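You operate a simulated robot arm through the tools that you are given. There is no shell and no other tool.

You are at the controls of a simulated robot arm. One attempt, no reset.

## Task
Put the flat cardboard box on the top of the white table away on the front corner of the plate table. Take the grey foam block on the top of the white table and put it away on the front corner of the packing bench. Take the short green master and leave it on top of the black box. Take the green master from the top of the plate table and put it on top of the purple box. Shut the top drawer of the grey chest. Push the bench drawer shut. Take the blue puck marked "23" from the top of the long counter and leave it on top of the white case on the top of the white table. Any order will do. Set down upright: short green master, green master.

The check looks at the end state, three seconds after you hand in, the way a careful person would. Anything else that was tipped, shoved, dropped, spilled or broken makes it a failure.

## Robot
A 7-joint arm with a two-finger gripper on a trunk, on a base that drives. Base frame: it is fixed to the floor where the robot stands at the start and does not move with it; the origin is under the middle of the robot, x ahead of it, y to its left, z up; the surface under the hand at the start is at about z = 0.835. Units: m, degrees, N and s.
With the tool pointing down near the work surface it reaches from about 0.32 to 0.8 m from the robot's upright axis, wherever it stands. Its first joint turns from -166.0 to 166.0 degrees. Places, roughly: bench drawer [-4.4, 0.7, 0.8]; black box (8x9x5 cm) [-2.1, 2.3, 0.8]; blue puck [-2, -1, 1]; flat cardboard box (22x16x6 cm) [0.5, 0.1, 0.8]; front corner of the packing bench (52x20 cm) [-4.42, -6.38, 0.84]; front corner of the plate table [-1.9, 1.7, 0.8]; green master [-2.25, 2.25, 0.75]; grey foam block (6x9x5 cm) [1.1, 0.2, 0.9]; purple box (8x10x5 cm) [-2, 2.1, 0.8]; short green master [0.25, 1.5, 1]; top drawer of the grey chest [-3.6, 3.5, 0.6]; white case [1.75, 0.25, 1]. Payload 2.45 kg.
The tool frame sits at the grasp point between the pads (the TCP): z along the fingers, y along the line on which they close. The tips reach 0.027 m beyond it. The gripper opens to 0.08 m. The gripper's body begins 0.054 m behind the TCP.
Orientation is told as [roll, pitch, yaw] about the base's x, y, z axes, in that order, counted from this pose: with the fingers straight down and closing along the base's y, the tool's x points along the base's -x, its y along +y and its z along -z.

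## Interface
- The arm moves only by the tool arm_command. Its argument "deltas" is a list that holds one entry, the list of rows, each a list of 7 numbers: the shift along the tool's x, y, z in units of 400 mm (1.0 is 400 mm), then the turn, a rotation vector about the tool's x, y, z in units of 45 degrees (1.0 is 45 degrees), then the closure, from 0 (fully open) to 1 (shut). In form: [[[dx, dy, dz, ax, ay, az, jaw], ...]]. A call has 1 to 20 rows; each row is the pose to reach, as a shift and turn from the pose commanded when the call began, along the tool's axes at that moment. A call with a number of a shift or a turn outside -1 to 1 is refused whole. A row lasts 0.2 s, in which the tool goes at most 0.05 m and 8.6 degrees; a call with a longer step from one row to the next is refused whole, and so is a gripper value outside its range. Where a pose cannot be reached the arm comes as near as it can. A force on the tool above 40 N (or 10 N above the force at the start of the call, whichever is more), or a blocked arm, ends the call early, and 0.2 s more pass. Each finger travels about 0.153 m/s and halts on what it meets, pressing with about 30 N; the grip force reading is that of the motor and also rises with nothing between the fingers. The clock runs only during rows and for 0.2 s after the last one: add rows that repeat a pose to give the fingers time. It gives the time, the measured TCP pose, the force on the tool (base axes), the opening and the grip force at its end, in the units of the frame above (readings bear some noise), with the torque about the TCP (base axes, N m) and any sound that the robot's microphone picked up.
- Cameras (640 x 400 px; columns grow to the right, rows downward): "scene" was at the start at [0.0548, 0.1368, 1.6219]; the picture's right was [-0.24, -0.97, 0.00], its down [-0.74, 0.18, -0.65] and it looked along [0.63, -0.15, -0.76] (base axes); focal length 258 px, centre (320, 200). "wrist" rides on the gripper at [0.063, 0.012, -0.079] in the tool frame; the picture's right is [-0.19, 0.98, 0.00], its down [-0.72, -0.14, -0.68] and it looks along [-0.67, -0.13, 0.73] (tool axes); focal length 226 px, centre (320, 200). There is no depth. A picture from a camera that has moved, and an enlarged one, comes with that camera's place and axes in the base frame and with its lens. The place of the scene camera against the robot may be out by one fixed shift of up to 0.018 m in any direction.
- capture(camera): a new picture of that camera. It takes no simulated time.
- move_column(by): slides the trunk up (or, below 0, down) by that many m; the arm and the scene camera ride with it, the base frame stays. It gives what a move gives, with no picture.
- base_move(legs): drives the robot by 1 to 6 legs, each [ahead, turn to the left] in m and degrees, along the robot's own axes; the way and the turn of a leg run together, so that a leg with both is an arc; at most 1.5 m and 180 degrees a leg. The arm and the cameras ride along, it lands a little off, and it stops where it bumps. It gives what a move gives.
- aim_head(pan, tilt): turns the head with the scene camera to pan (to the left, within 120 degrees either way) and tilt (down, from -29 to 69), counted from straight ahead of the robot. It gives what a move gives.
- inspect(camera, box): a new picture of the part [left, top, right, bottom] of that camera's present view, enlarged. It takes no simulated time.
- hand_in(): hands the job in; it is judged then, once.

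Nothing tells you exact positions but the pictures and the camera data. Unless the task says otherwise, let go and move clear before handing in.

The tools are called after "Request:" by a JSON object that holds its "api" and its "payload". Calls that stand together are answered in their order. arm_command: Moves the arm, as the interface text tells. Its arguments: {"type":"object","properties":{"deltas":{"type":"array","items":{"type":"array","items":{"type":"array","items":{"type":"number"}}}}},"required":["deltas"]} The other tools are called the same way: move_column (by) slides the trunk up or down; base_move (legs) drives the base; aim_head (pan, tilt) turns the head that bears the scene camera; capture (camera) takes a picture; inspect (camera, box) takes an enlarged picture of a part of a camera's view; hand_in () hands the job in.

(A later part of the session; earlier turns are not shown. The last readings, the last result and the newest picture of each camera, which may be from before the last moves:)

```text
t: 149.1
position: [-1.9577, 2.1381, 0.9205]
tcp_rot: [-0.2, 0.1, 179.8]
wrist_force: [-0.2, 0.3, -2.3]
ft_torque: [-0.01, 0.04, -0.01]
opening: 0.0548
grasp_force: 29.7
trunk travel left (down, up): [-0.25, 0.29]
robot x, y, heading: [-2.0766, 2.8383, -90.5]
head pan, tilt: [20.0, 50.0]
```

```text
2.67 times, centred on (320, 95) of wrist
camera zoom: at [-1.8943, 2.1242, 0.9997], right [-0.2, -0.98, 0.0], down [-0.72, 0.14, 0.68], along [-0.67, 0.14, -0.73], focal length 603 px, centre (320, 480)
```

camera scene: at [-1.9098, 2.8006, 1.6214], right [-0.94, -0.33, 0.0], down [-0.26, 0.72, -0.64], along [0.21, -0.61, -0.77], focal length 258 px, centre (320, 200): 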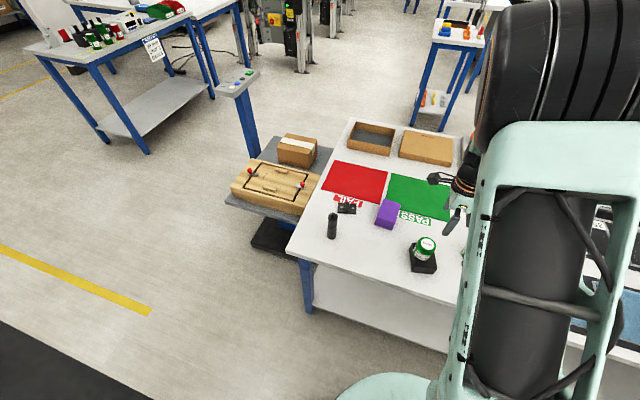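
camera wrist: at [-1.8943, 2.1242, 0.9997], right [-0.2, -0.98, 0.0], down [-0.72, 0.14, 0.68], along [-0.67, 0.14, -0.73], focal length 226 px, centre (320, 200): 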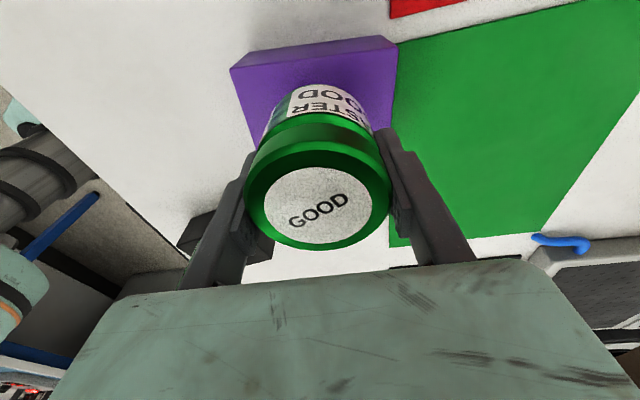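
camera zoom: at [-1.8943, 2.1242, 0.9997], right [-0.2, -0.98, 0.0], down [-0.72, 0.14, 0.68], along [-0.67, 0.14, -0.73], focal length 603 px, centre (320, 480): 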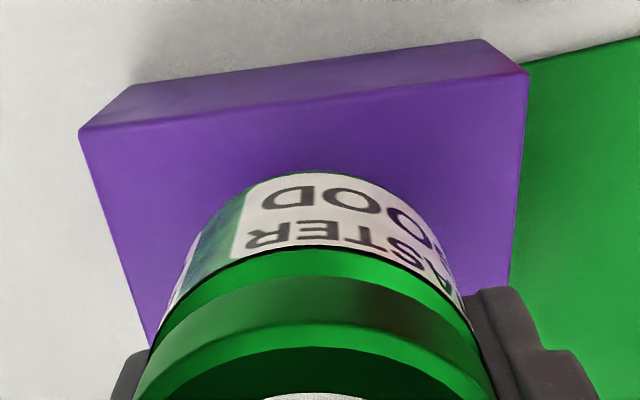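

The jar is within a centimetre of the box centre; I nudge it 5 mm toward +x and lower to contact.

Request:
{"api": "arm_command", "payload": {"deltas": [[[0.012, -0.003, 0.02, 0, 0, 0, 1], [0.012, -0.003, 0.04, 0, 0, 0, 1], [0.012, -0.003, 0.06, 0, 0, 0, 1], [0.012, -0.003, 0.068, 0, 0, 0, 1]]]}}

Request:
{"api": "arm_command", "payload": {"deltas": [[[0, 0, 0.005, 0, 0, 0, 1], [0, 0, 0.01, 0, 0, 0, 1]]]}}

```text
t: 150.1
position: [-1.9528, 2.1393, 0.8946]
tcp_rot: [-0.2, 0.1, 179.8]
wrist_force: [-0.9, 0.2, -1.8]
ft_torque: [-0.01, -0.01, 0.01]
opening: 0.0549
grasp_force: 30.3
trunk travel left (down, up): [-0.25, 0.29]
robot x, y, heading: [-2.0777, 2.8372, -90.4]
head pan, tilt: [20.0, 50.0]
```

```text
t: 150.7
position: [-1.9526, 2.1395, 0.8901]
tcp_rot: [-0.1, 0.1, 179.8]
wrist_force: [1.1, 0.3, -1.5]
ft_torque: [-0.05, -0.02, -0.01]
opening: 0.0549
grasp_force: 30.2
trunk travel left (down, up): [-0.25, 0.29]
robot x, y, heading: [-2.0741, 2.8412, -90.4]
head pan, tilt: [20.0, 50.0]
```

Request:
{"api": "arm_command", "payload": {"deltas": [[[0, 0, 0.005, 0, 0, 0, 1], [0, 0, 0.01, 0, 0, 0, 1]]]}}

```text
t: 151.2
position: [-1.9527, 2.1388, 0.8886]
tcp_rot: [0.1, 0.3, 179.8]
wrist_force: [-1.0, 2.1, 25.5]
ft_torque: [0.33, 0.04, -0.02]
opening: 0.0547
grasp_force: 30.0
trunk travel left (down, up): [-0.25, 0.29]
robot x, y, heading: [-2.0773, 2.8426, -90.6]
head pan, tilt: [20.0, 50.0]
```

Seated on the purple box. I relieve, release and rise.

Request:
{"api": "arm_command", "payload": {"deltas": [[[0, 0, -0.006, 0, 0, 0, 1], [0, 0, -0.006, 0, 0, 0, 1], [0, 0, -0.006, 0, 0, 0, 0.5], [0, 0, -0.006, 0, 0, 0, 0], [0, 0, -0.006, 0, 0, 0, 0], [0, 0, -0.05, 0, 0, 0, 0], [0, 0, -0.12, 0, 0, 0, 0], [0, 0, -0.24, 0, 0, 0, 0], [0, 0, -0.36, 0, 0, 0, 0], [0, 0, -0.48, 0, 0, 0, 0], [0, 0, -0.6, 0, 0, 0, 0], [0, 0, -0.6, 0, 0, 0, 0]]]}}

Request:
{"api": "capture", "payload": {"camera": "wrist"}}

Request:
{"api": "inspect", "payload": {"camera": "scene", "box": [350, 170, 510, 280]}}

```text
t: 153.8
position: [-1.9511, 2.1396, 1.127]
tcp_rot: [-0.3, 0.0, 179.7]
wrist_force: [0.3, -0.8, 0.2]
ft_torque: [0.02, 0.02, 0.03]
opening: 0.0801
grasp_force: 0.1
trunk travel left (down, up): [-0.25, 0.29]
robot x, y, heading: [-2.0754, 2.8383, -90.6]
head pan, tilt: [20.0, 50.0]
```

```text
taken
camera wrist: at [-1.8893, 2.1253, 1.2055], right [-0.2, -0.98, 0.0], down [-0.72, 0.14, 0.68], along [-0.67, 0.14, -0.73], focal length 226 px, centre (320, 200)
```

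wrist: 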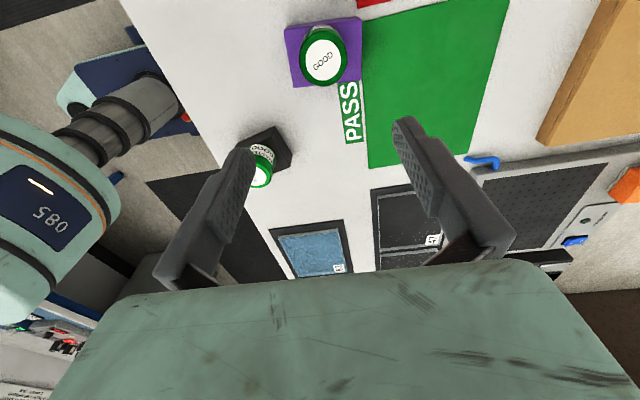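

```text
3.64 times, centred on (430, 225) of scene
camera zoom: at [-1.9098, 2.8003, 1.6214], right [-0.94, -0.33, 0.0], down [-0.26, 0.72, -0.64], along [0.21, -0.61, -0.77], focal length 940 px, centre (-80, 109)
```

zoom: 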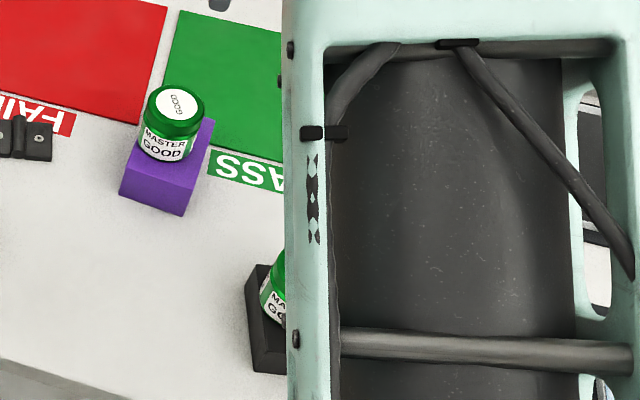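

Both masters stand upright on their boxes. Now the grey chest's drawer: I turn toward −x along the aisle and look.

Request:
{"api": "base_move", "payload": {"legs": [[0, -89.5]]}}

Request:
{"api": "aim_head", "payload": {"pan": -25, "tilt": 25}}

Request:
{"api": "capture", "payload": {"camera": "scene"}}

Request:
{"api": "aim_head", "payload": {"pan": 10, "tilt": 30}}

Request:
{"api": "capture", "payload": {"camera": "scene"}}

```text
t: 158.2
position: [-2.7747, 2.7107, 1.1252]
tcp_rot: [-0.2, 0.2, 90.2]
wrist_force: [-0.5, 0.8, 0.3]
ft_torque: [0.04, 0.0, 0.06]
opening: 0.0799
grasp_force: 0.1
trunk travel left (down, up): [-0.25, 0.29]
robot x, y, heading: [-2.0763, 2.8421, -180.1]
head pan, tilt: [20.0, 50.0]
```

```text
t: 159.3
position: [-2.775, 2.7092, 1.1274]
tcp_rot: [-0.2, 0.0, 90.4]
wrist_force: [0.1, -0.1, 0.2]
ft_torque: [-0.02, -0.03, -0.02]
opening: 0.08
grasp_force: 0.0
trunk travel left (down, up): [-0.25, 0.29]
robot x, y, heading: [-2.0787, 2.8382, -180.2]
head pan, tilt: [-25.0, 25.0]
```

```text
taken
camera scene: at [-2.1399, 2.7532, 1.6589], right [0.42, 0.91, 0.0], down [0.38, -0.18, -0.91], along [-0.82, 0.38, -0.42], focal length 258 px, centre (320, 200)
```

scene: 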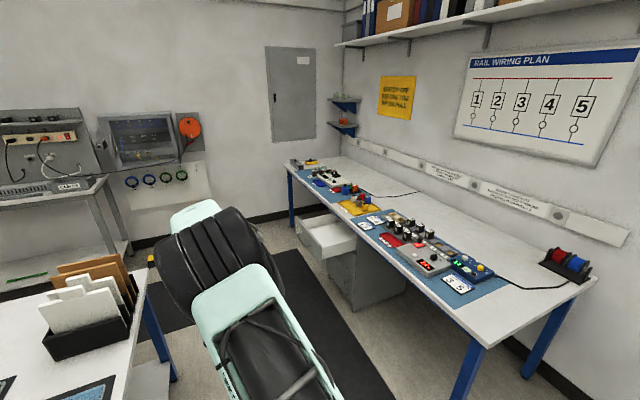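

```text
t: 160.3
position: [-2.775, 2.7096, 1.1268]
tcp_rot: [-0.3, 0.0, 90.3]
wrist_force: [0.4, 0.2, 0.3]
ft_torque: [0.01, -0.02, 0.02]
opening: 0.0799
grasp_force: 0.0
trunk travel left (down, up): [-0.25, 0.29]
robot x, y, heading: [-2.0784, 2.8381, -179.9]
head pan, tilt: [10.0, 30.0]
```

```text
taken
camera scene: at [-2.1454, 2.6987, 1.651], right [-0.17, 0.98, 0.0], down [0.49, 0.09, -0.87], along [-0.85, -0.15, -0.5], focal length 258 px, centre (320, 200)
```

scene: 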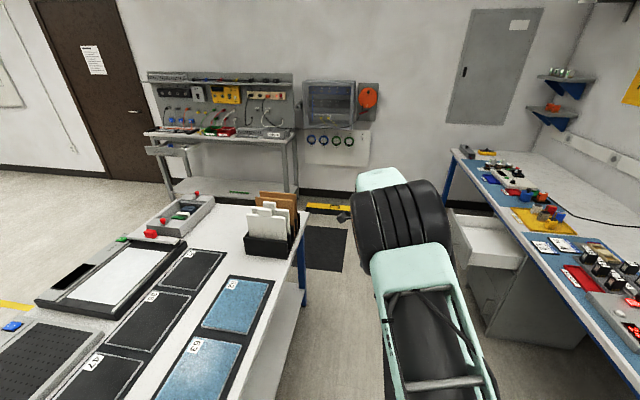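

The open top drawer protrudes from under the counter toward the aisle: its front is at about y 3.31, x −3.8 to −3.28. I drive along the aisle to x ≈ −3.8 and turn to face it.

Request:
{"api": "base_move", "payload": {"legs": [[1.4, 0], [0.32, 0], [0, -90]]}}

Request:
{"api": "aim_head", "payload": {"pan": 10, "tilt": 40}}

Request:
{"api": "capture", "payload": {"camera": "scene"}}

Request:
{"api": "capture", "payload": {"camera": "wrist"}}

```text
t: 172.9
position: [-3.9131, 3.5566, 1.1268]
tcp_rot: [-0.2, 0.1, -0.9]
wrist_force: [-0.9, 0.6, -0.4]
ft_torque: [0.01, 0.02, -0.03]
opening: 0.0802
grasp_force: 0.0
trunk travel left (down, up): [-0.25, 0.29]
robot x, y, heading: [-3.7964, 2.8501, 88.6]
head pan, tilt: [10.0, 30.0]
```

```text
t: 173.7
position: [-3.9133, 3.5572, 1.1255]
tcp_rot: [-0.2, 0.1, -0.8]
wrist_force: [-1.1, -1.2, -0.7]
ft_torque: [-0.04, 0.03, 0.03]
opening: 0.0802
grasp_force: 0.0
trunk travel left (down, up): [-0.25, 0.29]
robot x, y, heading: [-3.7967, 2.8587, 88.7]
head pan, tilt: [10.0, 40.0]
```

```text
taken
camera scene: at [-3.9528, 2.9378, 1.6357], right [0.99, 0.15, 0.0], down [0.1, -0.64, -0.77], along [-0.12, 0.76, -0.64], focal length 258 px, centre (320, 200)
```

scene: 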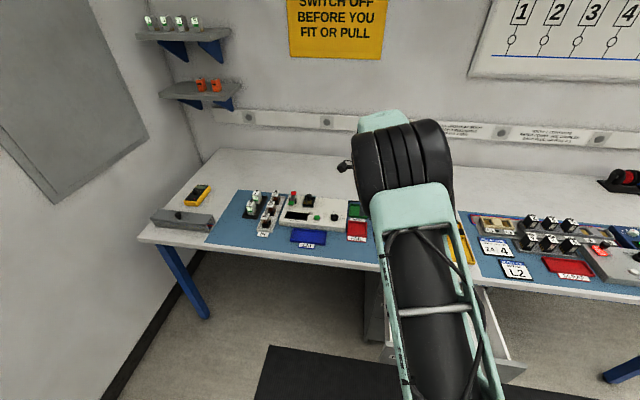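

```text
taken
camera wrist: at [-3.9767, 3.5698, 1.2055], right [0.21, 0.98, 0.0], down [0.72, -0.15, 0.68], along [0.67, -0.14, -0.73], focal length 226 px, centre (320, 200)
```

wrist: 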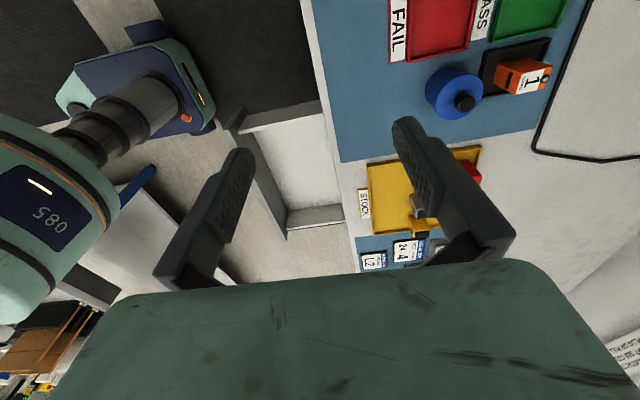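

Request:
{"api": "inspect", "payload": {"camera": "wrist", "box": [200, 60, 400, 260]}}

```text
2.00 times, centred on (300, 160) of wrist
camera zoom: at [-3.9767, 3.5698, 1.2055], right [0.21, 0.98, 0.0], down [0.72, -0.15, 0.68], along [0.67, -0.14, -0.73], focal length 452 px, centre (360, 280)
```

zoom: 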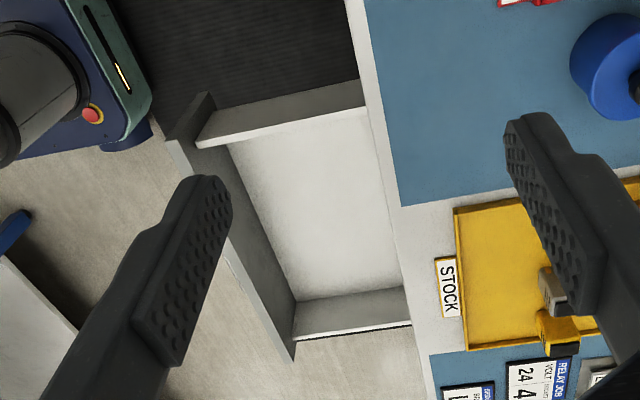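

The drawer's front panel spans x ≈ −3.79 to −3.35 at y ≈ 3.305, top z ≈ 0.70, and closes to below the counter edge. I back up 0.2 m and turn the tool to point horizontally forward.

Request:
{"api": "base_move", "payload": {"legs": [[-0.2, 0]]}}

Request:
{"api": "arm_command", "payload": {"deltas": [[[0, 0, 0, -0.1667, 0, 0, 1], [0, 0, 0, -0.3333, 0, 0, 1], [0, 0, 0, -0.5, 0, 0, 1], [0, 0, 0, -0.6667, 0, 0, 1], [0, 0, 0, -0.8333, 0, 0, 1], [0, 0, 0, -1.0, 0, 0, 1], [0, 0, 0, -1.0, 0, 0, 1]]]}}

Request:
{"api": "arm_command", "payload": {"deltas": [[[0, 0, 0, -0.1667, 0, 0, 1], [0, 0, 0, -0.3333, 0, 0, 1], [0, 0, 0, -0.5, 0, 0, 1], [0, 0, 0, -0.6667, 0, 0, 1], [0, 0, 0, -0.8333, 0, 0, 1], [0, 0, 0, -1.0, 0, 0, 1], [0, 0, 0, -1.0, 0, 0, 1]]]}}

Request:
{"api": "capture", "payload": {"camera": "scene"}}

```text
t: 175.3
position: [-3.9199, 3.3567, 1.1266]
tcp_rot: [-0.1, 0.0, -0.8]
wrist_force: [0.6, 0.3, 0.2]
ft_torque: [-0.01, -0.03, 0.02]
opening: 0.0801
grasp_force: 0.1
trunk travel left (down, up): [-0.25, 0.29]
robot x, y, heading: [-3.8062, 2.6536, 89.0]
head pan, tilt: [10.0, 40.0]
```

```text
t: 176.9
position: [-3.9196, 3.3553, 1.127]
tcp_rot: [44.9, 0.0, -0.9]
wrist_force: [0.1, 0.0, 0.8]
ft_torque: [-0.01, 0.01, 0.01]
opening: 0.0003
grasp_force: 29.7
trunk travel left (down, up): [-0.25, 0.29]
robot x, y, heading: [-3.8014, 2.6561, 89.0]
head pan, tilt: [10.0, 40.0]
```

```text
t: 178.5
position: [-3.9189, 3.3567, 1.1269]
tcp_rot: [89.9, 0.1, -0.7]
wrist_force: [0.6, 0.1, 0.7]
ft_torque: [0.03, 0.01, 0.0]
opening: 0.0001
grasp_force: 29.4
trunk travel left (down, up): [-0.25, 0.29]
robot x, y, heading: [-3.8022, 2.6524, 88.7]
head pan, tilt: [10.0, 40.0]
```

```text
taken
camera scene: at [-3.957, 2.737, 1.6357], right [0.99, 0.16, 0.0], down [0.1, -0.64, -0.77], along [-0.12, 0.76, -0.64], focal length 258 px, centre (320, 200)
```

scene: 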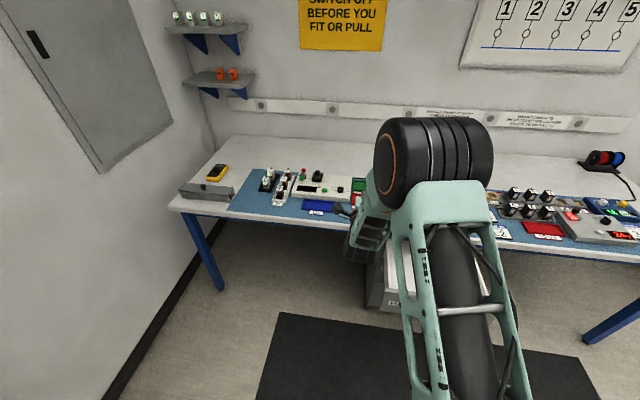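

Tool is horizontal. Now I shift it sideways in front of the drawer (x ≈ −3.57, y ≈ 3.18).

Request:
{"api": "arm_command", "payload": {"deltas": [[[-0.097, 0, -0.049, 0, 0, 0, 1], [-0.194, 0, -0.098, 0, 0, 0, 1], [-0.292, 0, -0.147, 0, 0, 0, 1], [-0.389, 0, -0.196, 0, 0, 0, 1], [-0.486, 0, -0.244, 0, 0, 0, 1], [-0.583, 0, -0.293, 0, 0, 0, 1], [-0.681, 0, -0.342, 0, 0, 0, 1], [-0.778, 0, -0.391, 0, 0, 0, 1], [-0.875, 0, -0.44, 0, 0, 0, 1], [-0.875, 0, -0.44, 0, 0, 0, 1]]]}}

Request:
{"api": "capture", "payload": {"camera": "scene"}}

Request:
{"api": "capture", "payload": {"camera": "wrist"}}

```text
t: 180.7
position: [-3.5715, 3.1751, 1.1275]
tcp_rot: [89.9, 0.1, -0.7]
wrist_force: [1.3, 0.4, 0.1]
ft_torque: [0.03, -0.01, 0.02]
opening: 0.0002
grasp_force: 29.5
trunk travel left (down, up): [-0.25, 0.29]
robot x, y, heading: [-3.8016, 2.6547, 89.1]
head pan, tilt: [10.0, 40.0]
```

```text
taken
camera scene: at [-3.9566, 2.7369, 1.6357], right [0.99, 0.16, 0.0], down [0.1, -0.64, -0.77], along [-0.12, 0.76, -0.64], focal length 258 px, centre (320, 200)
```

scene: 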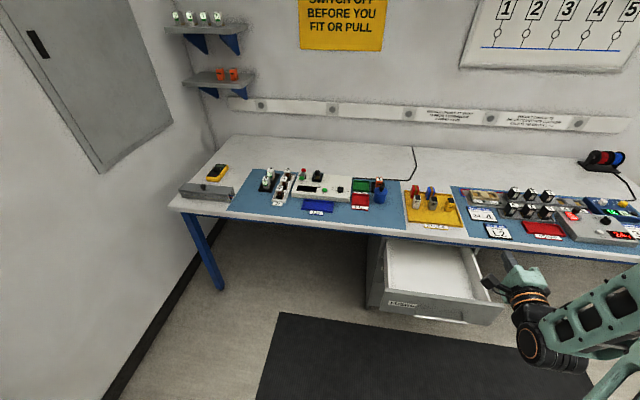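

```text
taken
camera wrist: at [-3.6363, 3.096, 1.1393], right [0.2, 0.0, 0.98], down [0.71, -0.69, -0.14], along [0.68, 0.72, -0.14], focal length 226 px, centre (320, 200)
```

wrist: 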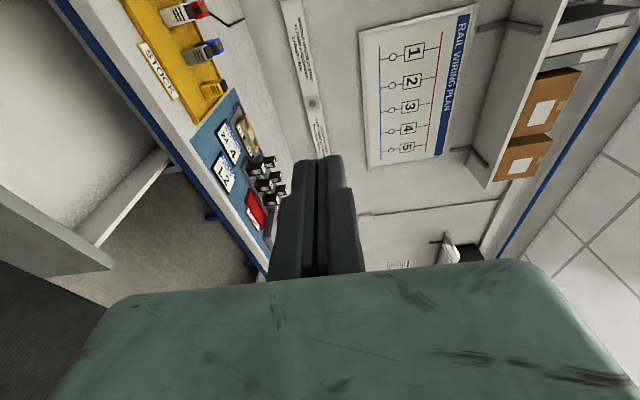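

Request:
{"api": "inspect", "payload": {"camera": "scene", "box": [350, 215, 550, 340]}}

```text
3.20 times, centred on (450, 278) of scene
camera zoom: at [-3.9566, 2.7369, 1.6357], right [0.99, 0.16, 0.0], down [0.1, -0.64, -0.77], along [-0.12, 0.76, -0.64], focal length 827 px, centre (-96, -48)
```

zoom: 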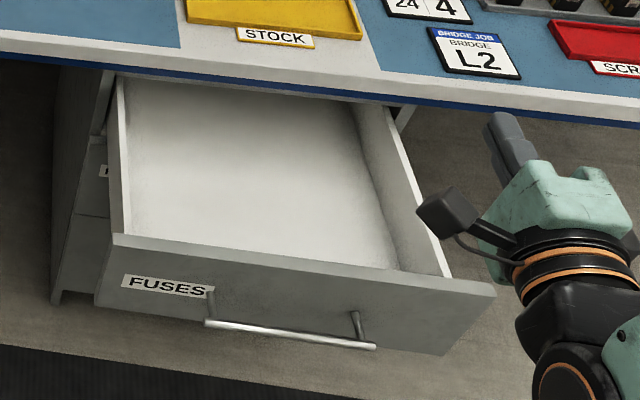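

The drawer front: x −3.80 to −3.38, z 0.575–0.74, y ≈ 3.32, handle at z ≈ 0.61. I'll push above the handle at z ≈ 0.69: column down first, then the arm.

Request:
{"api": "move_column", "payload": {"by": -0.25}}

Request:
{"api": "arm_command", "payload": {"deltas": [[[0, -0.1, 0, 0, 0, 0, 1], [0, -0.2, 0, 0, 0, 0, 1], [0, -0.3, 0, 0, 0, 0, 1], [0, -0.4, 0, 0, 0, 0, 1], [0, -0.465, 0, 0, 0, 0, 1], [0, -0.465, 0, 0, 0, 0, 1]]]}}

Request:
{"api": "capture", "payload": {"camera": "scene"}}

Request:
{"api": "capture", "payload": {"camera": "wrist"}}

```text
t: 183.2
position: [-3.5721, 3.1759, 0.8763]
tcp_rot: [89.9, 0.0, -0.8]
wrist_force: [-0.8, -0.4, 0.0]
ft_torque: [0.01, 0.02, 0.0]
opening: 0.0001
grasp_force: 30.2
trunk travel left (down, up): [0.0, 0.54]
robot x, y, heading: [-3.8049, 2.6514, 89.1]
head pan, tilt: [10.0, 40.0]
```

```text
t: 184.7
position: [-3.5724, 3.1756, 0.6896]
tcp_rot: [89.9, 0.1, -0.9]
wrist_force: [0.5, -0.3, 0.3]
ft_torque: [-0.01, 0.0, -0.01]
opening: 0.0
grasp_force: 30.0
trunk travel left (down, up): [0.0, 0.54]
robot x, y, heading: [-3.7976, 2.6537, 89.0]
head pan, tilt: [10.0, 40.0]
```

```text
taken
camera scene: at [-3.9566, 2.7369, 1.3857], right [0.99, 0.16, 0.0], down [0.1, -0.64, -0.77], along [-0.12, 0.76, -0.64], focal length 258 px, centre (320, 200)
```

scene: 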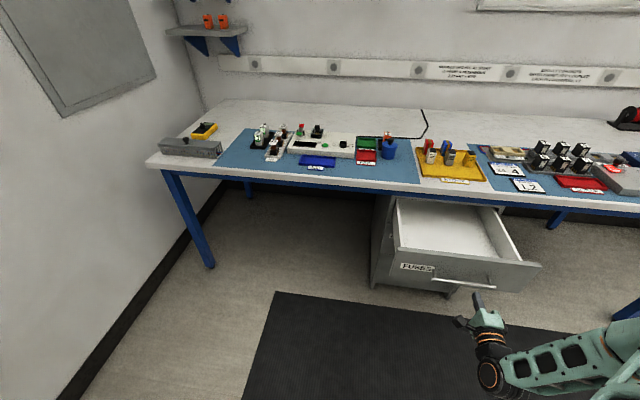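

```text
taken
camera wrist: at [-3.6371, 3.0961, 0.7021], right [0.2, 0.0, 0.98], down [0.71, -0.69, -0.14], along [0.68, 0.72, -0.13], focal length 226 px, centre (320, 200)
```

wrist: 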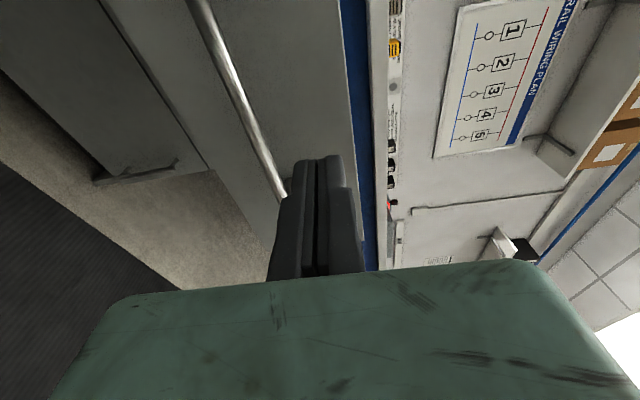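

Fingers are aimed between the handle and the panel's top edge. I push forward steadily.

Request:
{"api": "arm_command", "payload": {"deltas": [[[0, 0, 0.08, 0, 0, 0, 1], [0, 0, 0.16, 0, 0, 0, 1], [0, 0, 0.22, 0, 0, 0, 1], [0, 0, 0.27, 0, 0, 0, 1], [0, 0, 0.32, 0, 0, 0, 1], [0, 0, 0.37, 0, 0, 0, 1], [0, 0, 0.42, 0, 0, 0, 1], [0, 0, 0.47, 0, 0, 0, 1], [0, 0, 0.52, 0, 0, 0, 1], [0, 0, 0.57, 0, 0, 0, 1], [0, 0, 0.62, 0, 0, 0, 1], [0, 0, 0.62, 0, 0, 0, 1]]]}}

Request:
{"api": "capture", "payload": {"camera": "scene"}}

Request:
{"api": "capture", "payload": {"camera": "wrist"}}

```text
t: 187.2
position: [-3.5685, 3.4231, 0.6906]
tcp_rot: [89.8, 0.2, -0.8]
wrist_force: [-0.1, 0.2, 0.1]
ft_torque: [0.02, 0.0, -0.04]
opening: 0.0001
grasp_force: 30.0
trunk travel left (down, up): [0.0, 0.54]
robot x, y, heading: [-3.8042, 2.6543, 89.0]
head pan, tilt: [10.0, 40.0]
```

```text
taken
camera scene: at [-3.9567, 2.737, 1.3857], right [0.99, 0.16, 0.0], down [0.1, -0.64, -0.77], along [-0.12, 0.76, -0.64], focal length 258 px, centre (320, 200)
```

scene: 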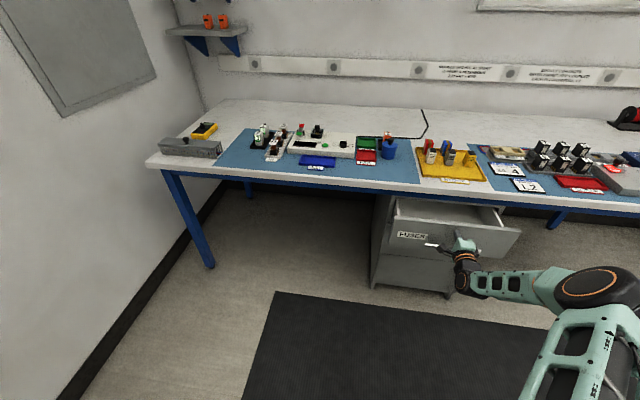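

```text
taken
camera wrist: at [-3.6336, 3.3437, 0.7023], right [0.2, 0.0, 0.98], down [0.71, -0.69, -0.14], along [0.68, 0.72, -0.14], focal length 226 px, centre (320, 200)
```

wrist: 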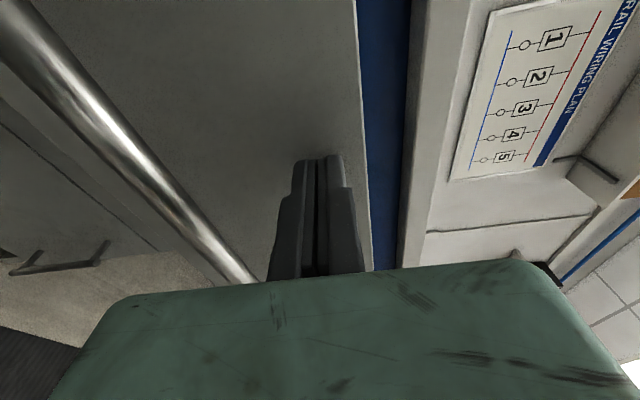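

The drawer slides easily. I keep pushing until it stops.

Request:
{"api": "arm_command", "payload": {"deltas": [[[0, 0, 0.05, 0, 0, 0, 1], [0, 0, 0.1, 0, 0, 0, 1], [0, 0, 0.15, 0, 0, 0, 1], [0, 0, 0.2, 0, 0, 0, 1], [0, 0, 0.25, 0, 0, 0, 1], [0, 0, 0.28, 0, 0, 0, 1], [0, 0, 0.31, 0, 0, 0, 1], [0, 0, 0.34, 0, 0, 0, 1], [0, 0, 0.37, 0, 0, 0, 1], [0, 0, 0.4, 0, 0, 0, 1]]]}}

Request:
{"api": "capture", "payload": {"camera": "scene"}}

Request:
{"api": "capture", "payload": {"camera": "wrist"}}

```text
t: 189.1
position: [-3.5672, 3.5529, 0.6891]
tcp_rot: [89.9, 0.2, -0.6]
wrist_force: [-7.4, -35.0, 12.4]
ft_torque: [0.25, 0.12, 0.43]
opening: 0.0059
grasp_force: 29.7
trunk travel left (down, up): [0.0, 0.54]
robot x, y, heading: [-3.8035, 2.654, 89.0]
head pan, tilt: [10.0, 40.0]
stopped in row 9: the force on the tool passed its limit at 72 N (the readings are from after the stop); the commanded pose is now the measured one
```

```text
taken
camera scene: at [-3.9576, 2.7318, 1.386], right [0.99, 0.16, 0.0], down [0.1, -0.63, -0.77], along [-0.12, 0.76, -0.64], focal length 258 px, centre (320, 200)
```

scene: 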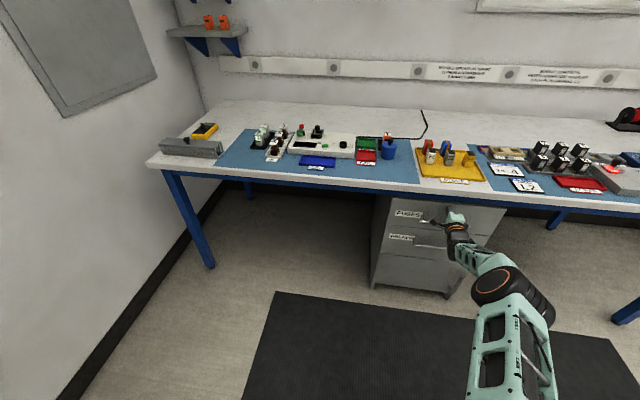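

```text
taken
camera wrist: at [-3.6315, 3.4726, 0.7016], right [0.2, 0.0, 0.98], down [0.71, -0.69, -0.14], along [0.68, 0.72, -0.14], focal length 226 px, centre (320, 200)
```

wrist: 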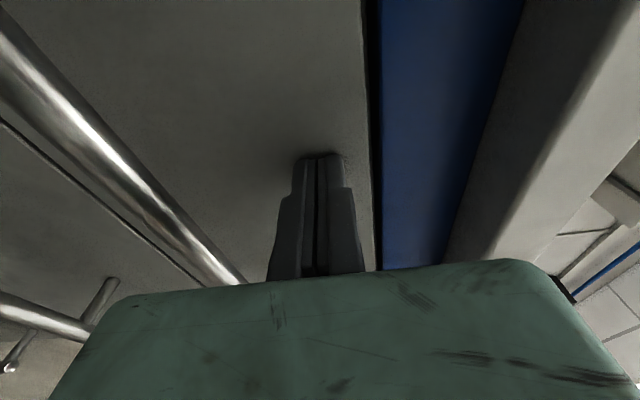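

The force spike shows the drawer reached its stop. I pull back and inspect whether it is flush with the lower drawers.

Request:
{"api": "arm_command", "payload": {"deltas": [[[0, 0, -0.06, 0, 0, 0, 1], [0, 0, -0.17, 0, 0, 0, 1], [0, 0, -0.29, 0, 0, 0, 1], [0, 0, -0.41, 0, 0, 0, 1], [0, 0, -0.53, 0, 0, 0, 1], [0, 0, -0.65, 0, 0, 0, 1], [0, 0, -0.77, 0, 0, 0, 1], [0, 0, -0.85, 0, 0, 0, 1], [0, 0, -0.85, 0, 0, 0, 1]]]}}

Request:
{"api": "capture", "payload": {"camera": "wrist"}}

Request:
{"api": "inspect", "payload": {"camera": "scene", "box": [340, 170, 540, 310]}}

```text
t: 191.1
position: [-3.5712, 3.2131, 0.6889]
tcp_rot: [89.6, 0.2, -0.7]
wrist_force: [0.1, 0.1, 0.3]
ft_torque: [-0.02, 0.01, 0.0]
opening: 0.0
grasp_force: 29.3
trunk travel left (down, up): [0.0, 0.54]
robot x, y, heading: [-3.8029, 2.6524, 89.0]
head pan, tilt: [10.0, 40.0]
```

```text
taken
camera wrist: at [-3.636, 3.1348, 0.7011], right [0.2, 0.0, 0.98], down [0.71, -0.69, -0.14], along [0.68, 0.72, -0.14], focal length 226 px, centre (320, 200)
```

wrist: 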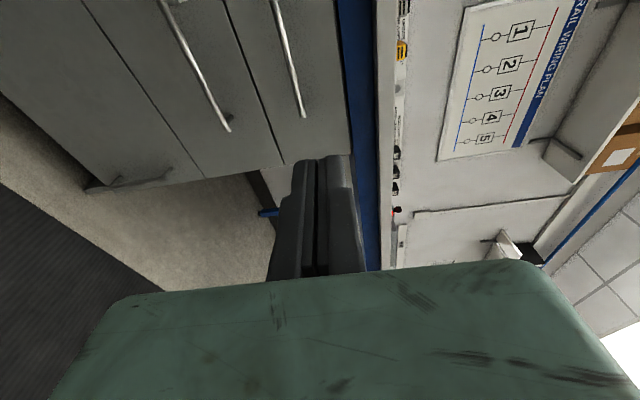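

```text
2.86 times, centred on (440, 240) of scene
camera zoom: at [-3.9567, 2.7361, 1.3857], right [0.99, 0.16, 0.0], down [0.1, -0.64, -0.77], along [-0.12, 0.76, -0.64], focal length 739 px, centre (-23, 86)
```

zoom: 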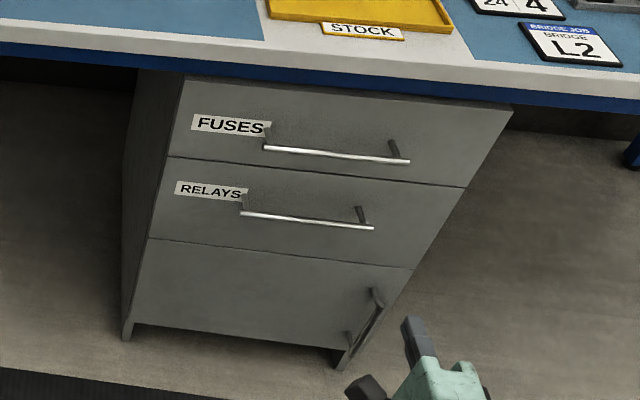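

The top drawer is shut and flush. Next the bench drawer at about (−4.4, 0.7): I raise the trunk, turn around to face −y and look down the passage.

Request:
{"api": "move_column", "payload": {"by": 0.25}}

Request:
{"api": "base_move", "payload": {"legs": [[0, 90], [0, 91]]}}

Request:
{"api": "aim_head", "payload": {"pan": 0, "tilt": 35}}

Request:
{"api": "capture", "payload": {"camera": "scene"}}

```text
t: 193.7
position: [-3.5708, 3.2146, 0.9385]
tcp_rot: [89.5, 0.1, -0.6]
wrist_force: [0.1, -0.2, 0.5]
ft_torque: [0.02, 0.02, -0.01]
opening: 0.0
grasp_force: 30.2
trunk travel left (down, up): [-0.25, 0.29]
robot x, y, heading: [-3.8011, 2.6544, 89.1]
head pan, tilt: [10.0, 40.0]
```

```text
t: 196.0
position: [-3.9272, 3.2553, 0.9377]
tcp_rot: [89.7, 0.1, 33.4]
wrist_force: [1.1, -0.9, -0.1]
ft_torque: [-0.02, 0.02, 0.08]
opening: 0.0001
grasp_force: 30.3
trunk travel left (down, up): [-0.25, 0.29]
robot x, y, heading: [-3.8065, 2.6637, 111.8]
head pan, tilt: [10.0, 40.0]
stopped in leg 1: the robot was blocked; the commanded pose is now the measured one
```

```text
t: 196.8
position: [-3.9277, 3.2549, 0.9391]
tcp_rot: [89.6, 0.1, 33.4]
wrist_force: [0.1, 0.3, -0.4]
ft_torque: [0.02, 0.0, 0.02]
opening: 0.0001
grasp_force: 29.8
trunk travel left (down, up): [-0.25, 0.29]
robot x, y, heading: [-3.8023, 2.6584, 111.8]
head pan, tilt: [0.0, 35.0]
```

```text
taken
camera scene: at [-3.9606, 2.6875, 1.6433], right [0.93, 0.37, 0.0], down [0.21, -0.53, -0.82], along [-0.31, 0.76, -0.57], focal length 258 px, centre (320, 200)
```

scene: 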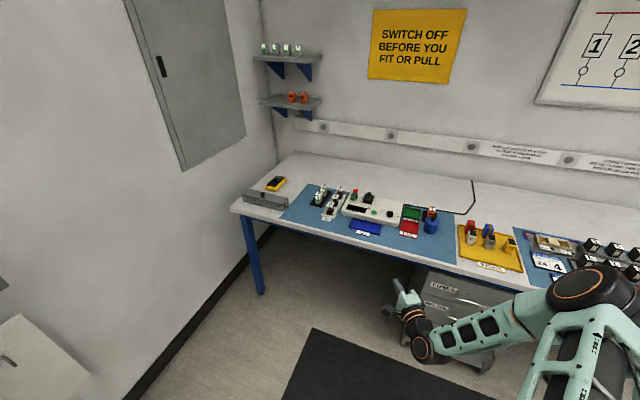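

The turn was blocked at heading 112°. I look around the base to see what it touched.

Request:
{"api": "aim_head", "payload": {"pan": 118, "tilt": 55}}

Request:
{"api": "capture", "payload": {"camera": "scene"}}

Request:
{"api": "capture", "payload": {"camera": "wrist"}}

```text
t: 198.7
position: [-3.9281, 3.2544, 0.9381]
tcp_rot: [89.6, 0.1, 33.4]
wrist_force: [0.5, 0.4, 0.4]
ft_torque: [-0.02, 0.02, 0.02]
opening: 0.0001
grasp_force: 30.0
trunk travel left (down, up): [-0.25, 0.29]
robot x, y, heading: [-3.8049, 2.6607, 111.9]
head pan, tilt: [118.0, 55.0]
```

```text
taken
camera scene: at [-3.9749, 2.5507, 1.615], right [-0.76, 0.65, 0.0], down [0.53, 0.63, -0.57], along [-0.37, -0.44, -0.82], focal length 258 px, centre (320, 200)
```

scene: 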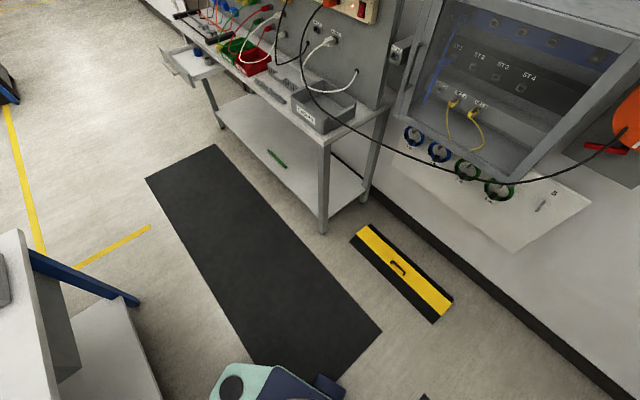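

```text
taken
camera wrist: at [-3.9385, 3.1525, 0.9511], right [0.16, 0.11, 0.98], down [0.97, -0.18, -0.14], along [0.16, 0.98, -0.14], focal length 226 px, centre (320, 200)
```

wrist: 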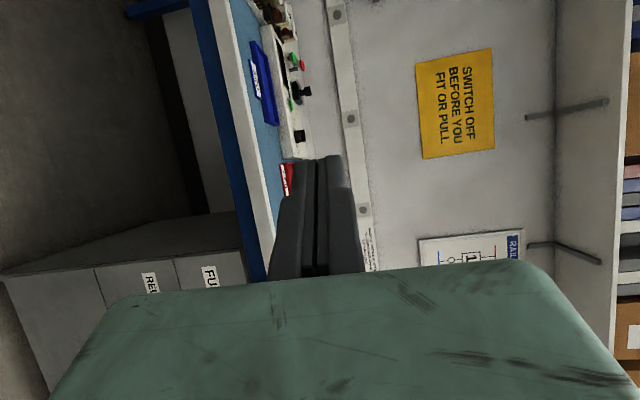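

The robot's rear box touched the plate table's end while turning. Before moving, I zoom at the bench drawer from here, and at the plate table's end.

Request:
{"api": "inspect", "payload": {"camera": "scene", "box": [130, 0, 290, 110]}}

Request:
{"api": "inspect", "payload": {"camera": "scene", "box": [0, 200, 320, 400]}}

```text
3.64 times, centred on (210, 55) of scene
camera zoom: at [-3.9749, 2.5507, 1.615], right [-0.76, 0.65, 0.0], down [0.53, 0.63, -0.57], along [-0.37, -0.44, -0.82], focal length 940 px, centre (720, 727)
```

zoom: 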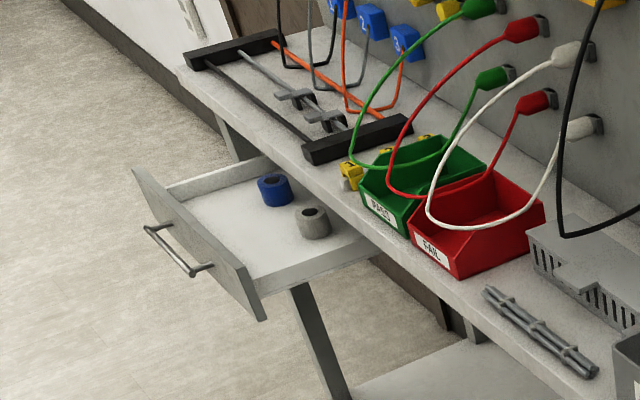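

```text
2.00 times, centred on (160, 300) of scene
camera zoom: at [-3.9749, 2.5507, 1.615], right [-0.76, 0.65, 0.0], down [0.53, 0.63, -0.57], along [-0.37, -0.44, -0.82], focal length 517 px, centre (640, 0)
```

zoom: 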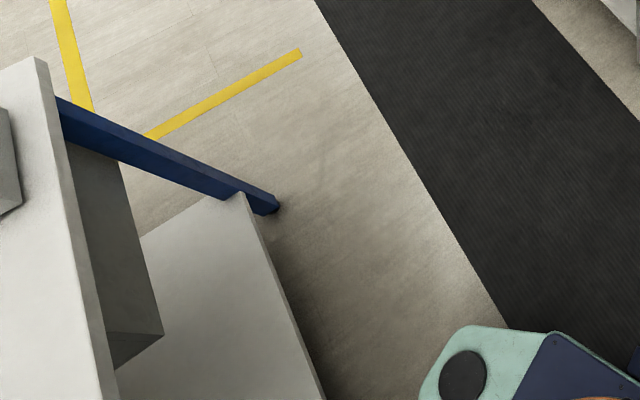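

The bench drawer protrudes toward +x by about 0.2 m and holds two small cylinders, so I must push gently. First I raise the trunk, pull forward away from the table, then turn.

Request:
{"api": "move_column", "payload": {"by": 0.22}}

Request:
{"api": "base_move", "payload": {"legs": [[0.22, 0]]}}

Request:
{"api": "base_move", "payload": {"legs": [[0, 80]]}}

Request:
{"api": "capture", "payload": {"camera": "scene"}}

```text
t: 201.1
position: [-3.9285, 3.2537, 1.1578]
tcp_rot: [89.6, 0.1, 33.4]
wrist_force: [-0.1, 0.4, -0.1]
ft_torque: [-0.02, -0.02, -0.03]
opening: 0.0
grasp_force: 29.8
trunk travel left (down, up): [-0.47, 0.07]
robot x, y, heading: [-3.8034, 2.6573, 111.9]
head pan, tilt: [118.0, 55.0]
```

```text
t: 202.7
position: [-4.0127, 3.4596, 1.1564]
tcp_rot: [89.6, 0.2, 33.4]
wrist_force: [0.4, 0.6, 0.5]
ft_torque: [-0.02, 0.01, 0.0]
opening: 0.0001
grasp_force: 29.8
trunk travel left (down, up): [-0.47, 0.07]
robot x, y, heading: [-3.8883, 2.8624, 111.8]
head pan, tilt: [118.0, 55.0]
```

```text
t: 206.6
position: [-4.4935, 2.8537, 1.1584]
tcp_rot: [89.6, 0.1, 112.7]
wrist_force: [0.7, 0.0, 0.4]
ft_torque: [0.0, 0.03, -0.05]
opening: 0.0
grasp_force: 30.3
trunk travel left (down, up): [-0.47, 0.07]
robot x, y, heading: [-3.8858, 2.8641, -168.3]
head pan, tilt: [118.0, 55.0]
```

```text
taken
camera scene: at [-3.7962, 2.6918, 1.835], right [-0.77, -0.63, 0.0], down [-0.52, 0.63, -0.57], along [0.36, -0.44, -0.82], focal length 258 px, centre (320, 200)
```

scene: 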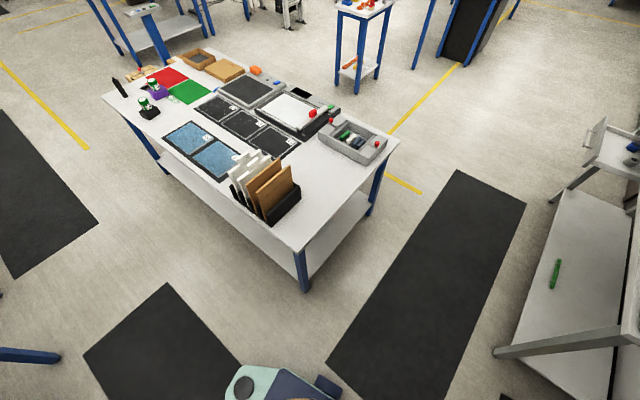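

The plate table and its contents are undisturbed. I drive down the passage and turn to face the bench drawer.

Request:
{"api": "base_move", "payload": {"legs": [[0, 78.3], [1.2, 0], [0, 15], [1.05, 0], [0, -105]]}}

Request:
{"api": "aim_head", "payload": {"pan": 10, "tilt": 40}}

Request:
{"api": "capture", "payload": {"camera": "scene"}}

Request:
{"api": "capture", "payload": {"camera": "wrist"}}

```text
t: 226.7
position: [-4.2518, 0.7535, 1.1581]
tcp_rot: [89.5, 0.0, 100.1]
wrist_force: [-0.5, 0.2, -0.3]
ft_torque: [-0.02, 0.01, -0.02]
opening: 0.0
grasp_force: 29.5
trunk travel left (down, up): [-0.47, 0.07]
robot x, y, heading: [-3.6596, 0.6316, 178.4]
head pan, tilt: [118.0, 55.0]
```

```text
t: 228.5
position: [-4.2519, 0.7541, 1.1588]
tcp_rot: [89.7, 0.1, 99.9]
wrist_force: [0.7, 0.3, 0.5]
ft_torque: [-0.01, -0.04, -0.01]
opening: 0.0
grasp_force: 30.0
trunk travel left (down, up): [-0.47, 0.07]
robot x, y, heading: [-3.6564, 0.6346, 178.4]
head pan, tilt: [10.0, 40.0]
```

```text
taken
camera scene: at [-3.7272, 0.4943, 1.8557], right [-0.15, 0.99, 0.0], down [0.64, 0.1, -0.77], along [-0.76, -0.11, -0.64], focal length 258 px, centre (320, 200)
```

scene: 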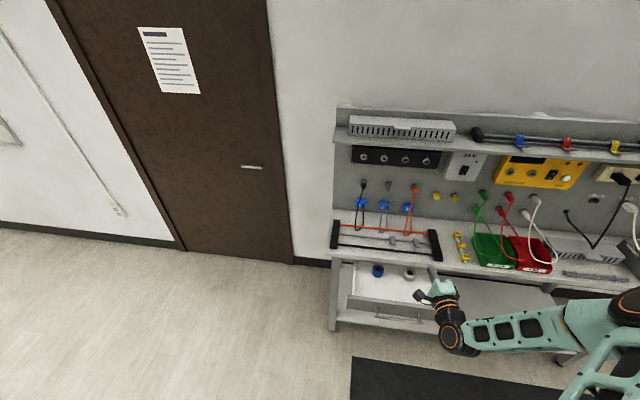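

```text
taken
camera wrist: at [-4.1637, 0.7042, 1.1711], right [-0.04, 0.19, 0.98], down [0.55, 0.83, -0.14], along [-0.84, 0.53, -0.14], focal length 226 px, centre (320, 200)
```

wrist: 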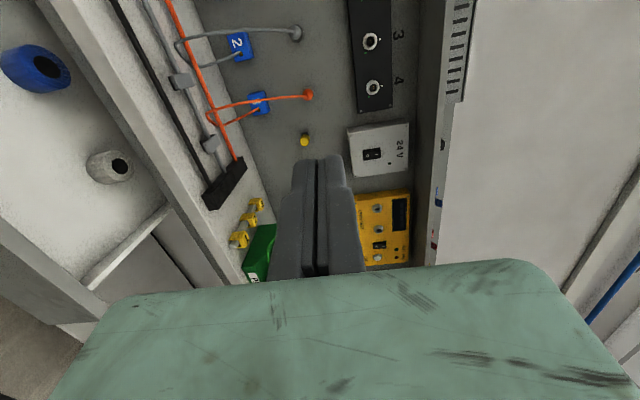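

Request:
{"api": "inspect", "payload": {"camera": "scene", "box": [320, 230, 480, 350]}}

```text
3.33 times, centred on (400, 290) of scene
camera zoom: at [-3.7272, 0.4943, 1.8557], right [-0.15, 0.99, 0.0], down [0.64, 0.1, -0.77], along [-0.76, -0.11, -0.64], focal length 862 px, centre (53, -100)
```

zoom: 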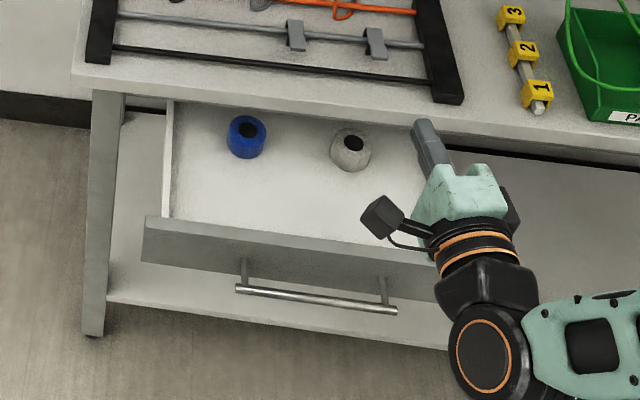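

The drawer's front panel is at x ≈ −4.33, y 0.525–0.975, z 0.717–0.83, handle at z ≈ 0.74. I'll push at y 0.755, z 0.797, above the handle; first retract slightly, square the tool and lower the trunk.

Request:
{"api": "arm_command", "payload": {"deltas": [[[0, 0, -0.06, 0, -0.11, 0, 1], [0, 0, -0.125, 0, -0.22, 0, 1], [0, 0, -0.125, 0, -0.22, 0, 1]]]}}

Request:
{"api": "move_column", "payload": {"by": -0.362}}

Request:
{"api": "capture", "payload": {"camera": "scene"}}

Request:
{"api": "capture", "payload": {"camera": "wrist"}}

```text
t: 229.3
position: [-4.2046, 0.7621, 1.1575]
tcp_rot: [89.6, 0.0, 90.1]
wrist_force: [-0.6, -0.7, 0.5]
ft_torque: [-0.01, -0.02, -0.03]
opening: 0.0
grasp_force: 29.5
trunk travel left (down, up): [-0.47, 0.07]
robot x, y, heading: [-3.655, 0.6327, 178.7]
head pan, tilt: [10.0, 40.0]
```

```text
t: 232.8
position: [-4.2033, 0.761, 0.796]
tcp_rot: [89.6, 0.0, 90.1]
wrist_force: [0.0, -0.6, -0.2]
ft_torque: [0.01, -0.01, -0.01]
opening: 0.0
grasp_force: 29.2
trunk travel left (down, up): [-0.108, 0.432]
robot x, y, heading: [-3.6588, 0.6296, 178.5]
head pan, tilt: [10.0, 40.0]
```

```text
taken
camera scene: at [-3.7271, 0.4943, 1.4937], right [-0.15, 0.99, 0.0], down [0.64, 0.1, -0.77], along [-0.76, -0.11, -0.64], focal length 258 px, centre (320, 200)
```

scene: 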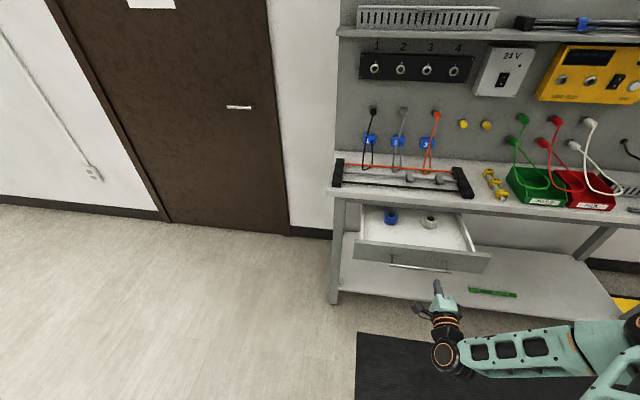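

```text
taken
camera wrist: at [-4.1244, 0.6976, 0.8091], right [-0.01, 0.19, 0.98], down [0.68, 0.72, -0.14], along [-0.73, 0.67, -0.14], focal length 226 px, centre (320, 200)
```

wrist: 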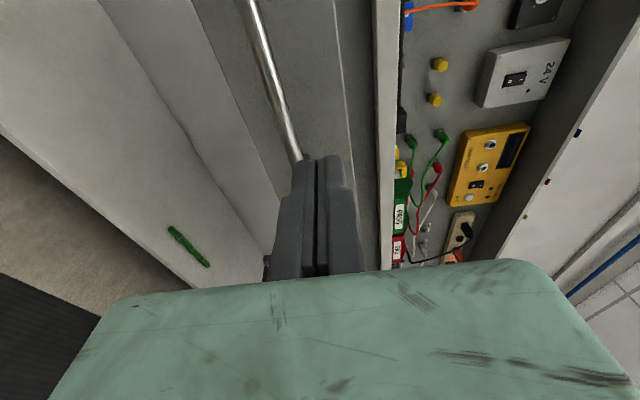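

Aligned between the handle and the panel's top edge. I push forward slowly.

Request:
{"api": "arm_command", "payload": {"deltas": [[[0, -0.01, 0.06, 0, 0, 0, 1], [0, -0.01, 0.12, 0, 0, 0, 1], [0, -0.01, 0.17, 0, 0, 0, 1], [0, -0.01, 0.2, 0, 0, 0, 1], [0, -0.01, 0.225, 0, 0, 0, 1], [0, -0.01, 0.25, 0, 0, 0, 1], [0, -0.01, 0.275, 0, 0, 0, 1], [0, -0.01, 0.3, 0, 0, 0, 1], [0, -0.01, 0.325, 0, 0, 0, 1], [0, -0.01, 0.35, 0, 0, 0, 1], [0, -0.01, 0.375, 0, 0, 0, 1], [0, -0.01, 0.4, 0, 0, 0, 1]]]}}

Request:
{"api": "inspect", "payload": {"camera": "scene", "box": [320, 170, 520, 310]}}

Request:
{"api": "capture", "payload": {"camera": "wrist"}}

```text
t: 235.4
position: [-4.3641, 0.7609, 0.7923]
tcp_rot: [89.7, 0.1, 90.1]
wrist_force: [-0.4, -0.1, 0.4]
ft_torque: [-0.01, -0.01, -0.02]
opening: 0.0
grasp_force: 29.5
trunk travel left (down, up): [-0.108, 0.432]
robot x, y, heading: [-3.6578, 0.6337, 178.3]
head pan, tilt: [10.0, 40.0]
```

```text
2.86 times, centred on (420, 240) of scene
camera zoom: at [-3.7272, 0.4944, 1.4936], right [-0.15, 0.99, 0.0], down [0.64, 0.1, -0.77], along [-0.76, -0.11, -0.64], focal length 739 px, centre (34, 86)
```

zoom: 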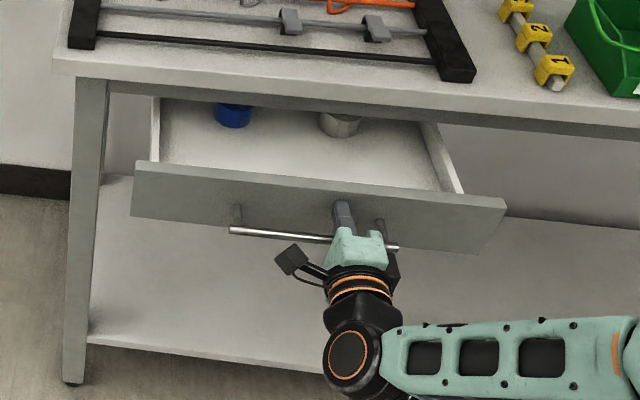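

```text
taken
camera wrist: at [-4.2846, 0.6971, 0.8038], right [-0.01, 0.19, 0.98], down [0.68, 0.72, -0.14], along [-0.73, 0.67, -0.14], focal length 226 px, centre (320, 200)
```

wrist: 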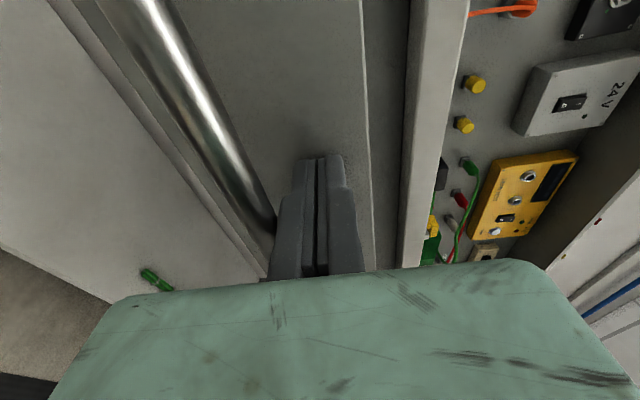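

The finger is on the panel above the handle. I continue slowly until it closes.

Request:
{"api": "arm_command", "payload": {"deltas": [[[0, 0, 0.02, 0, 0, 0, 1], [0, 0, 0.04, 0, 0, 0, 1], [0, 0, 0.06, 0, 0, 0, 1], [0, 0, 0.08, 0, 0, 0, 1], [0, 0, 0.1, 0, 0, 0, 1], [0, 0, 0.12, 0, 0, 0, 1], [0, 0, 0.14, 0, 0, 0, 1], [0, 0, 0.16, 0, 0, 0, 1], [0, 0, 0.18, 0, 0, 0, 1], [0, 0, 0.2, 0, 0, 0, 1], [0, 0, 0.22, 0, 0, 0, 1], [0, 0, 0.24, 0, 0, 0, 1], [0, 0, 0.26, 0, 0, 0, 1], [0, 0, 0.28, 0, 0, 0, 1], [0, 0, 0.3, 0, 0, 0, 1]]]}}

Request:
{"api": "inspect", "payload": {"camera": "scene", "box": [320, 170, 520, 310]}}

Request:
{"api": "capture", "payload": {"camera": "wrist"}}

```text
t: 238.7
position: [-4.48, 0.7606, 0.7901]
tcp_rot: [89.6, 0.0, 90.2]
wrist_force: [31.3, -2.8, 12.8]
ft_torque: [0.05, 0.3, 0.02]
opening: 0.006
grasp_force: 29.8
trunk travel left (down, up): [-0.108, 0.432]
robot x, y, heading: [-3.6606, 0.6345, 178.4]
head pan, tilt: [10.0, 40.0]
stopped in row 15: the force on the tool passed its limit at 47 N (the readings are from after the stop); the commanded pose is now the measured one
```

```text
2.86 times, centred on (420, 240) of scene
camera zoom: at [-3.7232, 0.4939, 1.494], right [-0.15, 0.99, 0.0], down [0.63, 0.1, -0.77], along [-0.76, -0.11, -0.64], focal length 739 px, centre (34, 86)
```

zoom: 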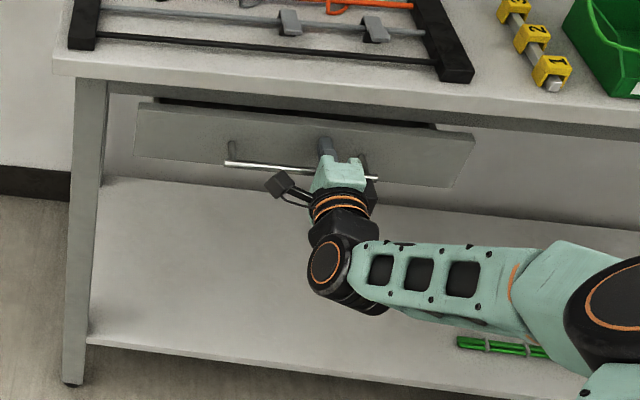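

```text
taken
camera wrist: at [-4.4001, 0.6968, 0.8031], right [-0.01, 0.19, 0.98], down [0.68, 0.72, -0.14], along [-0.73, 0.67, -0.14], focal length 226 px, centre (320, 200)
```

wrist: 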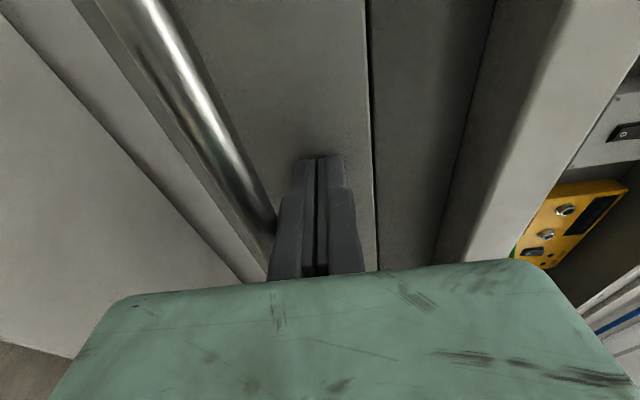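

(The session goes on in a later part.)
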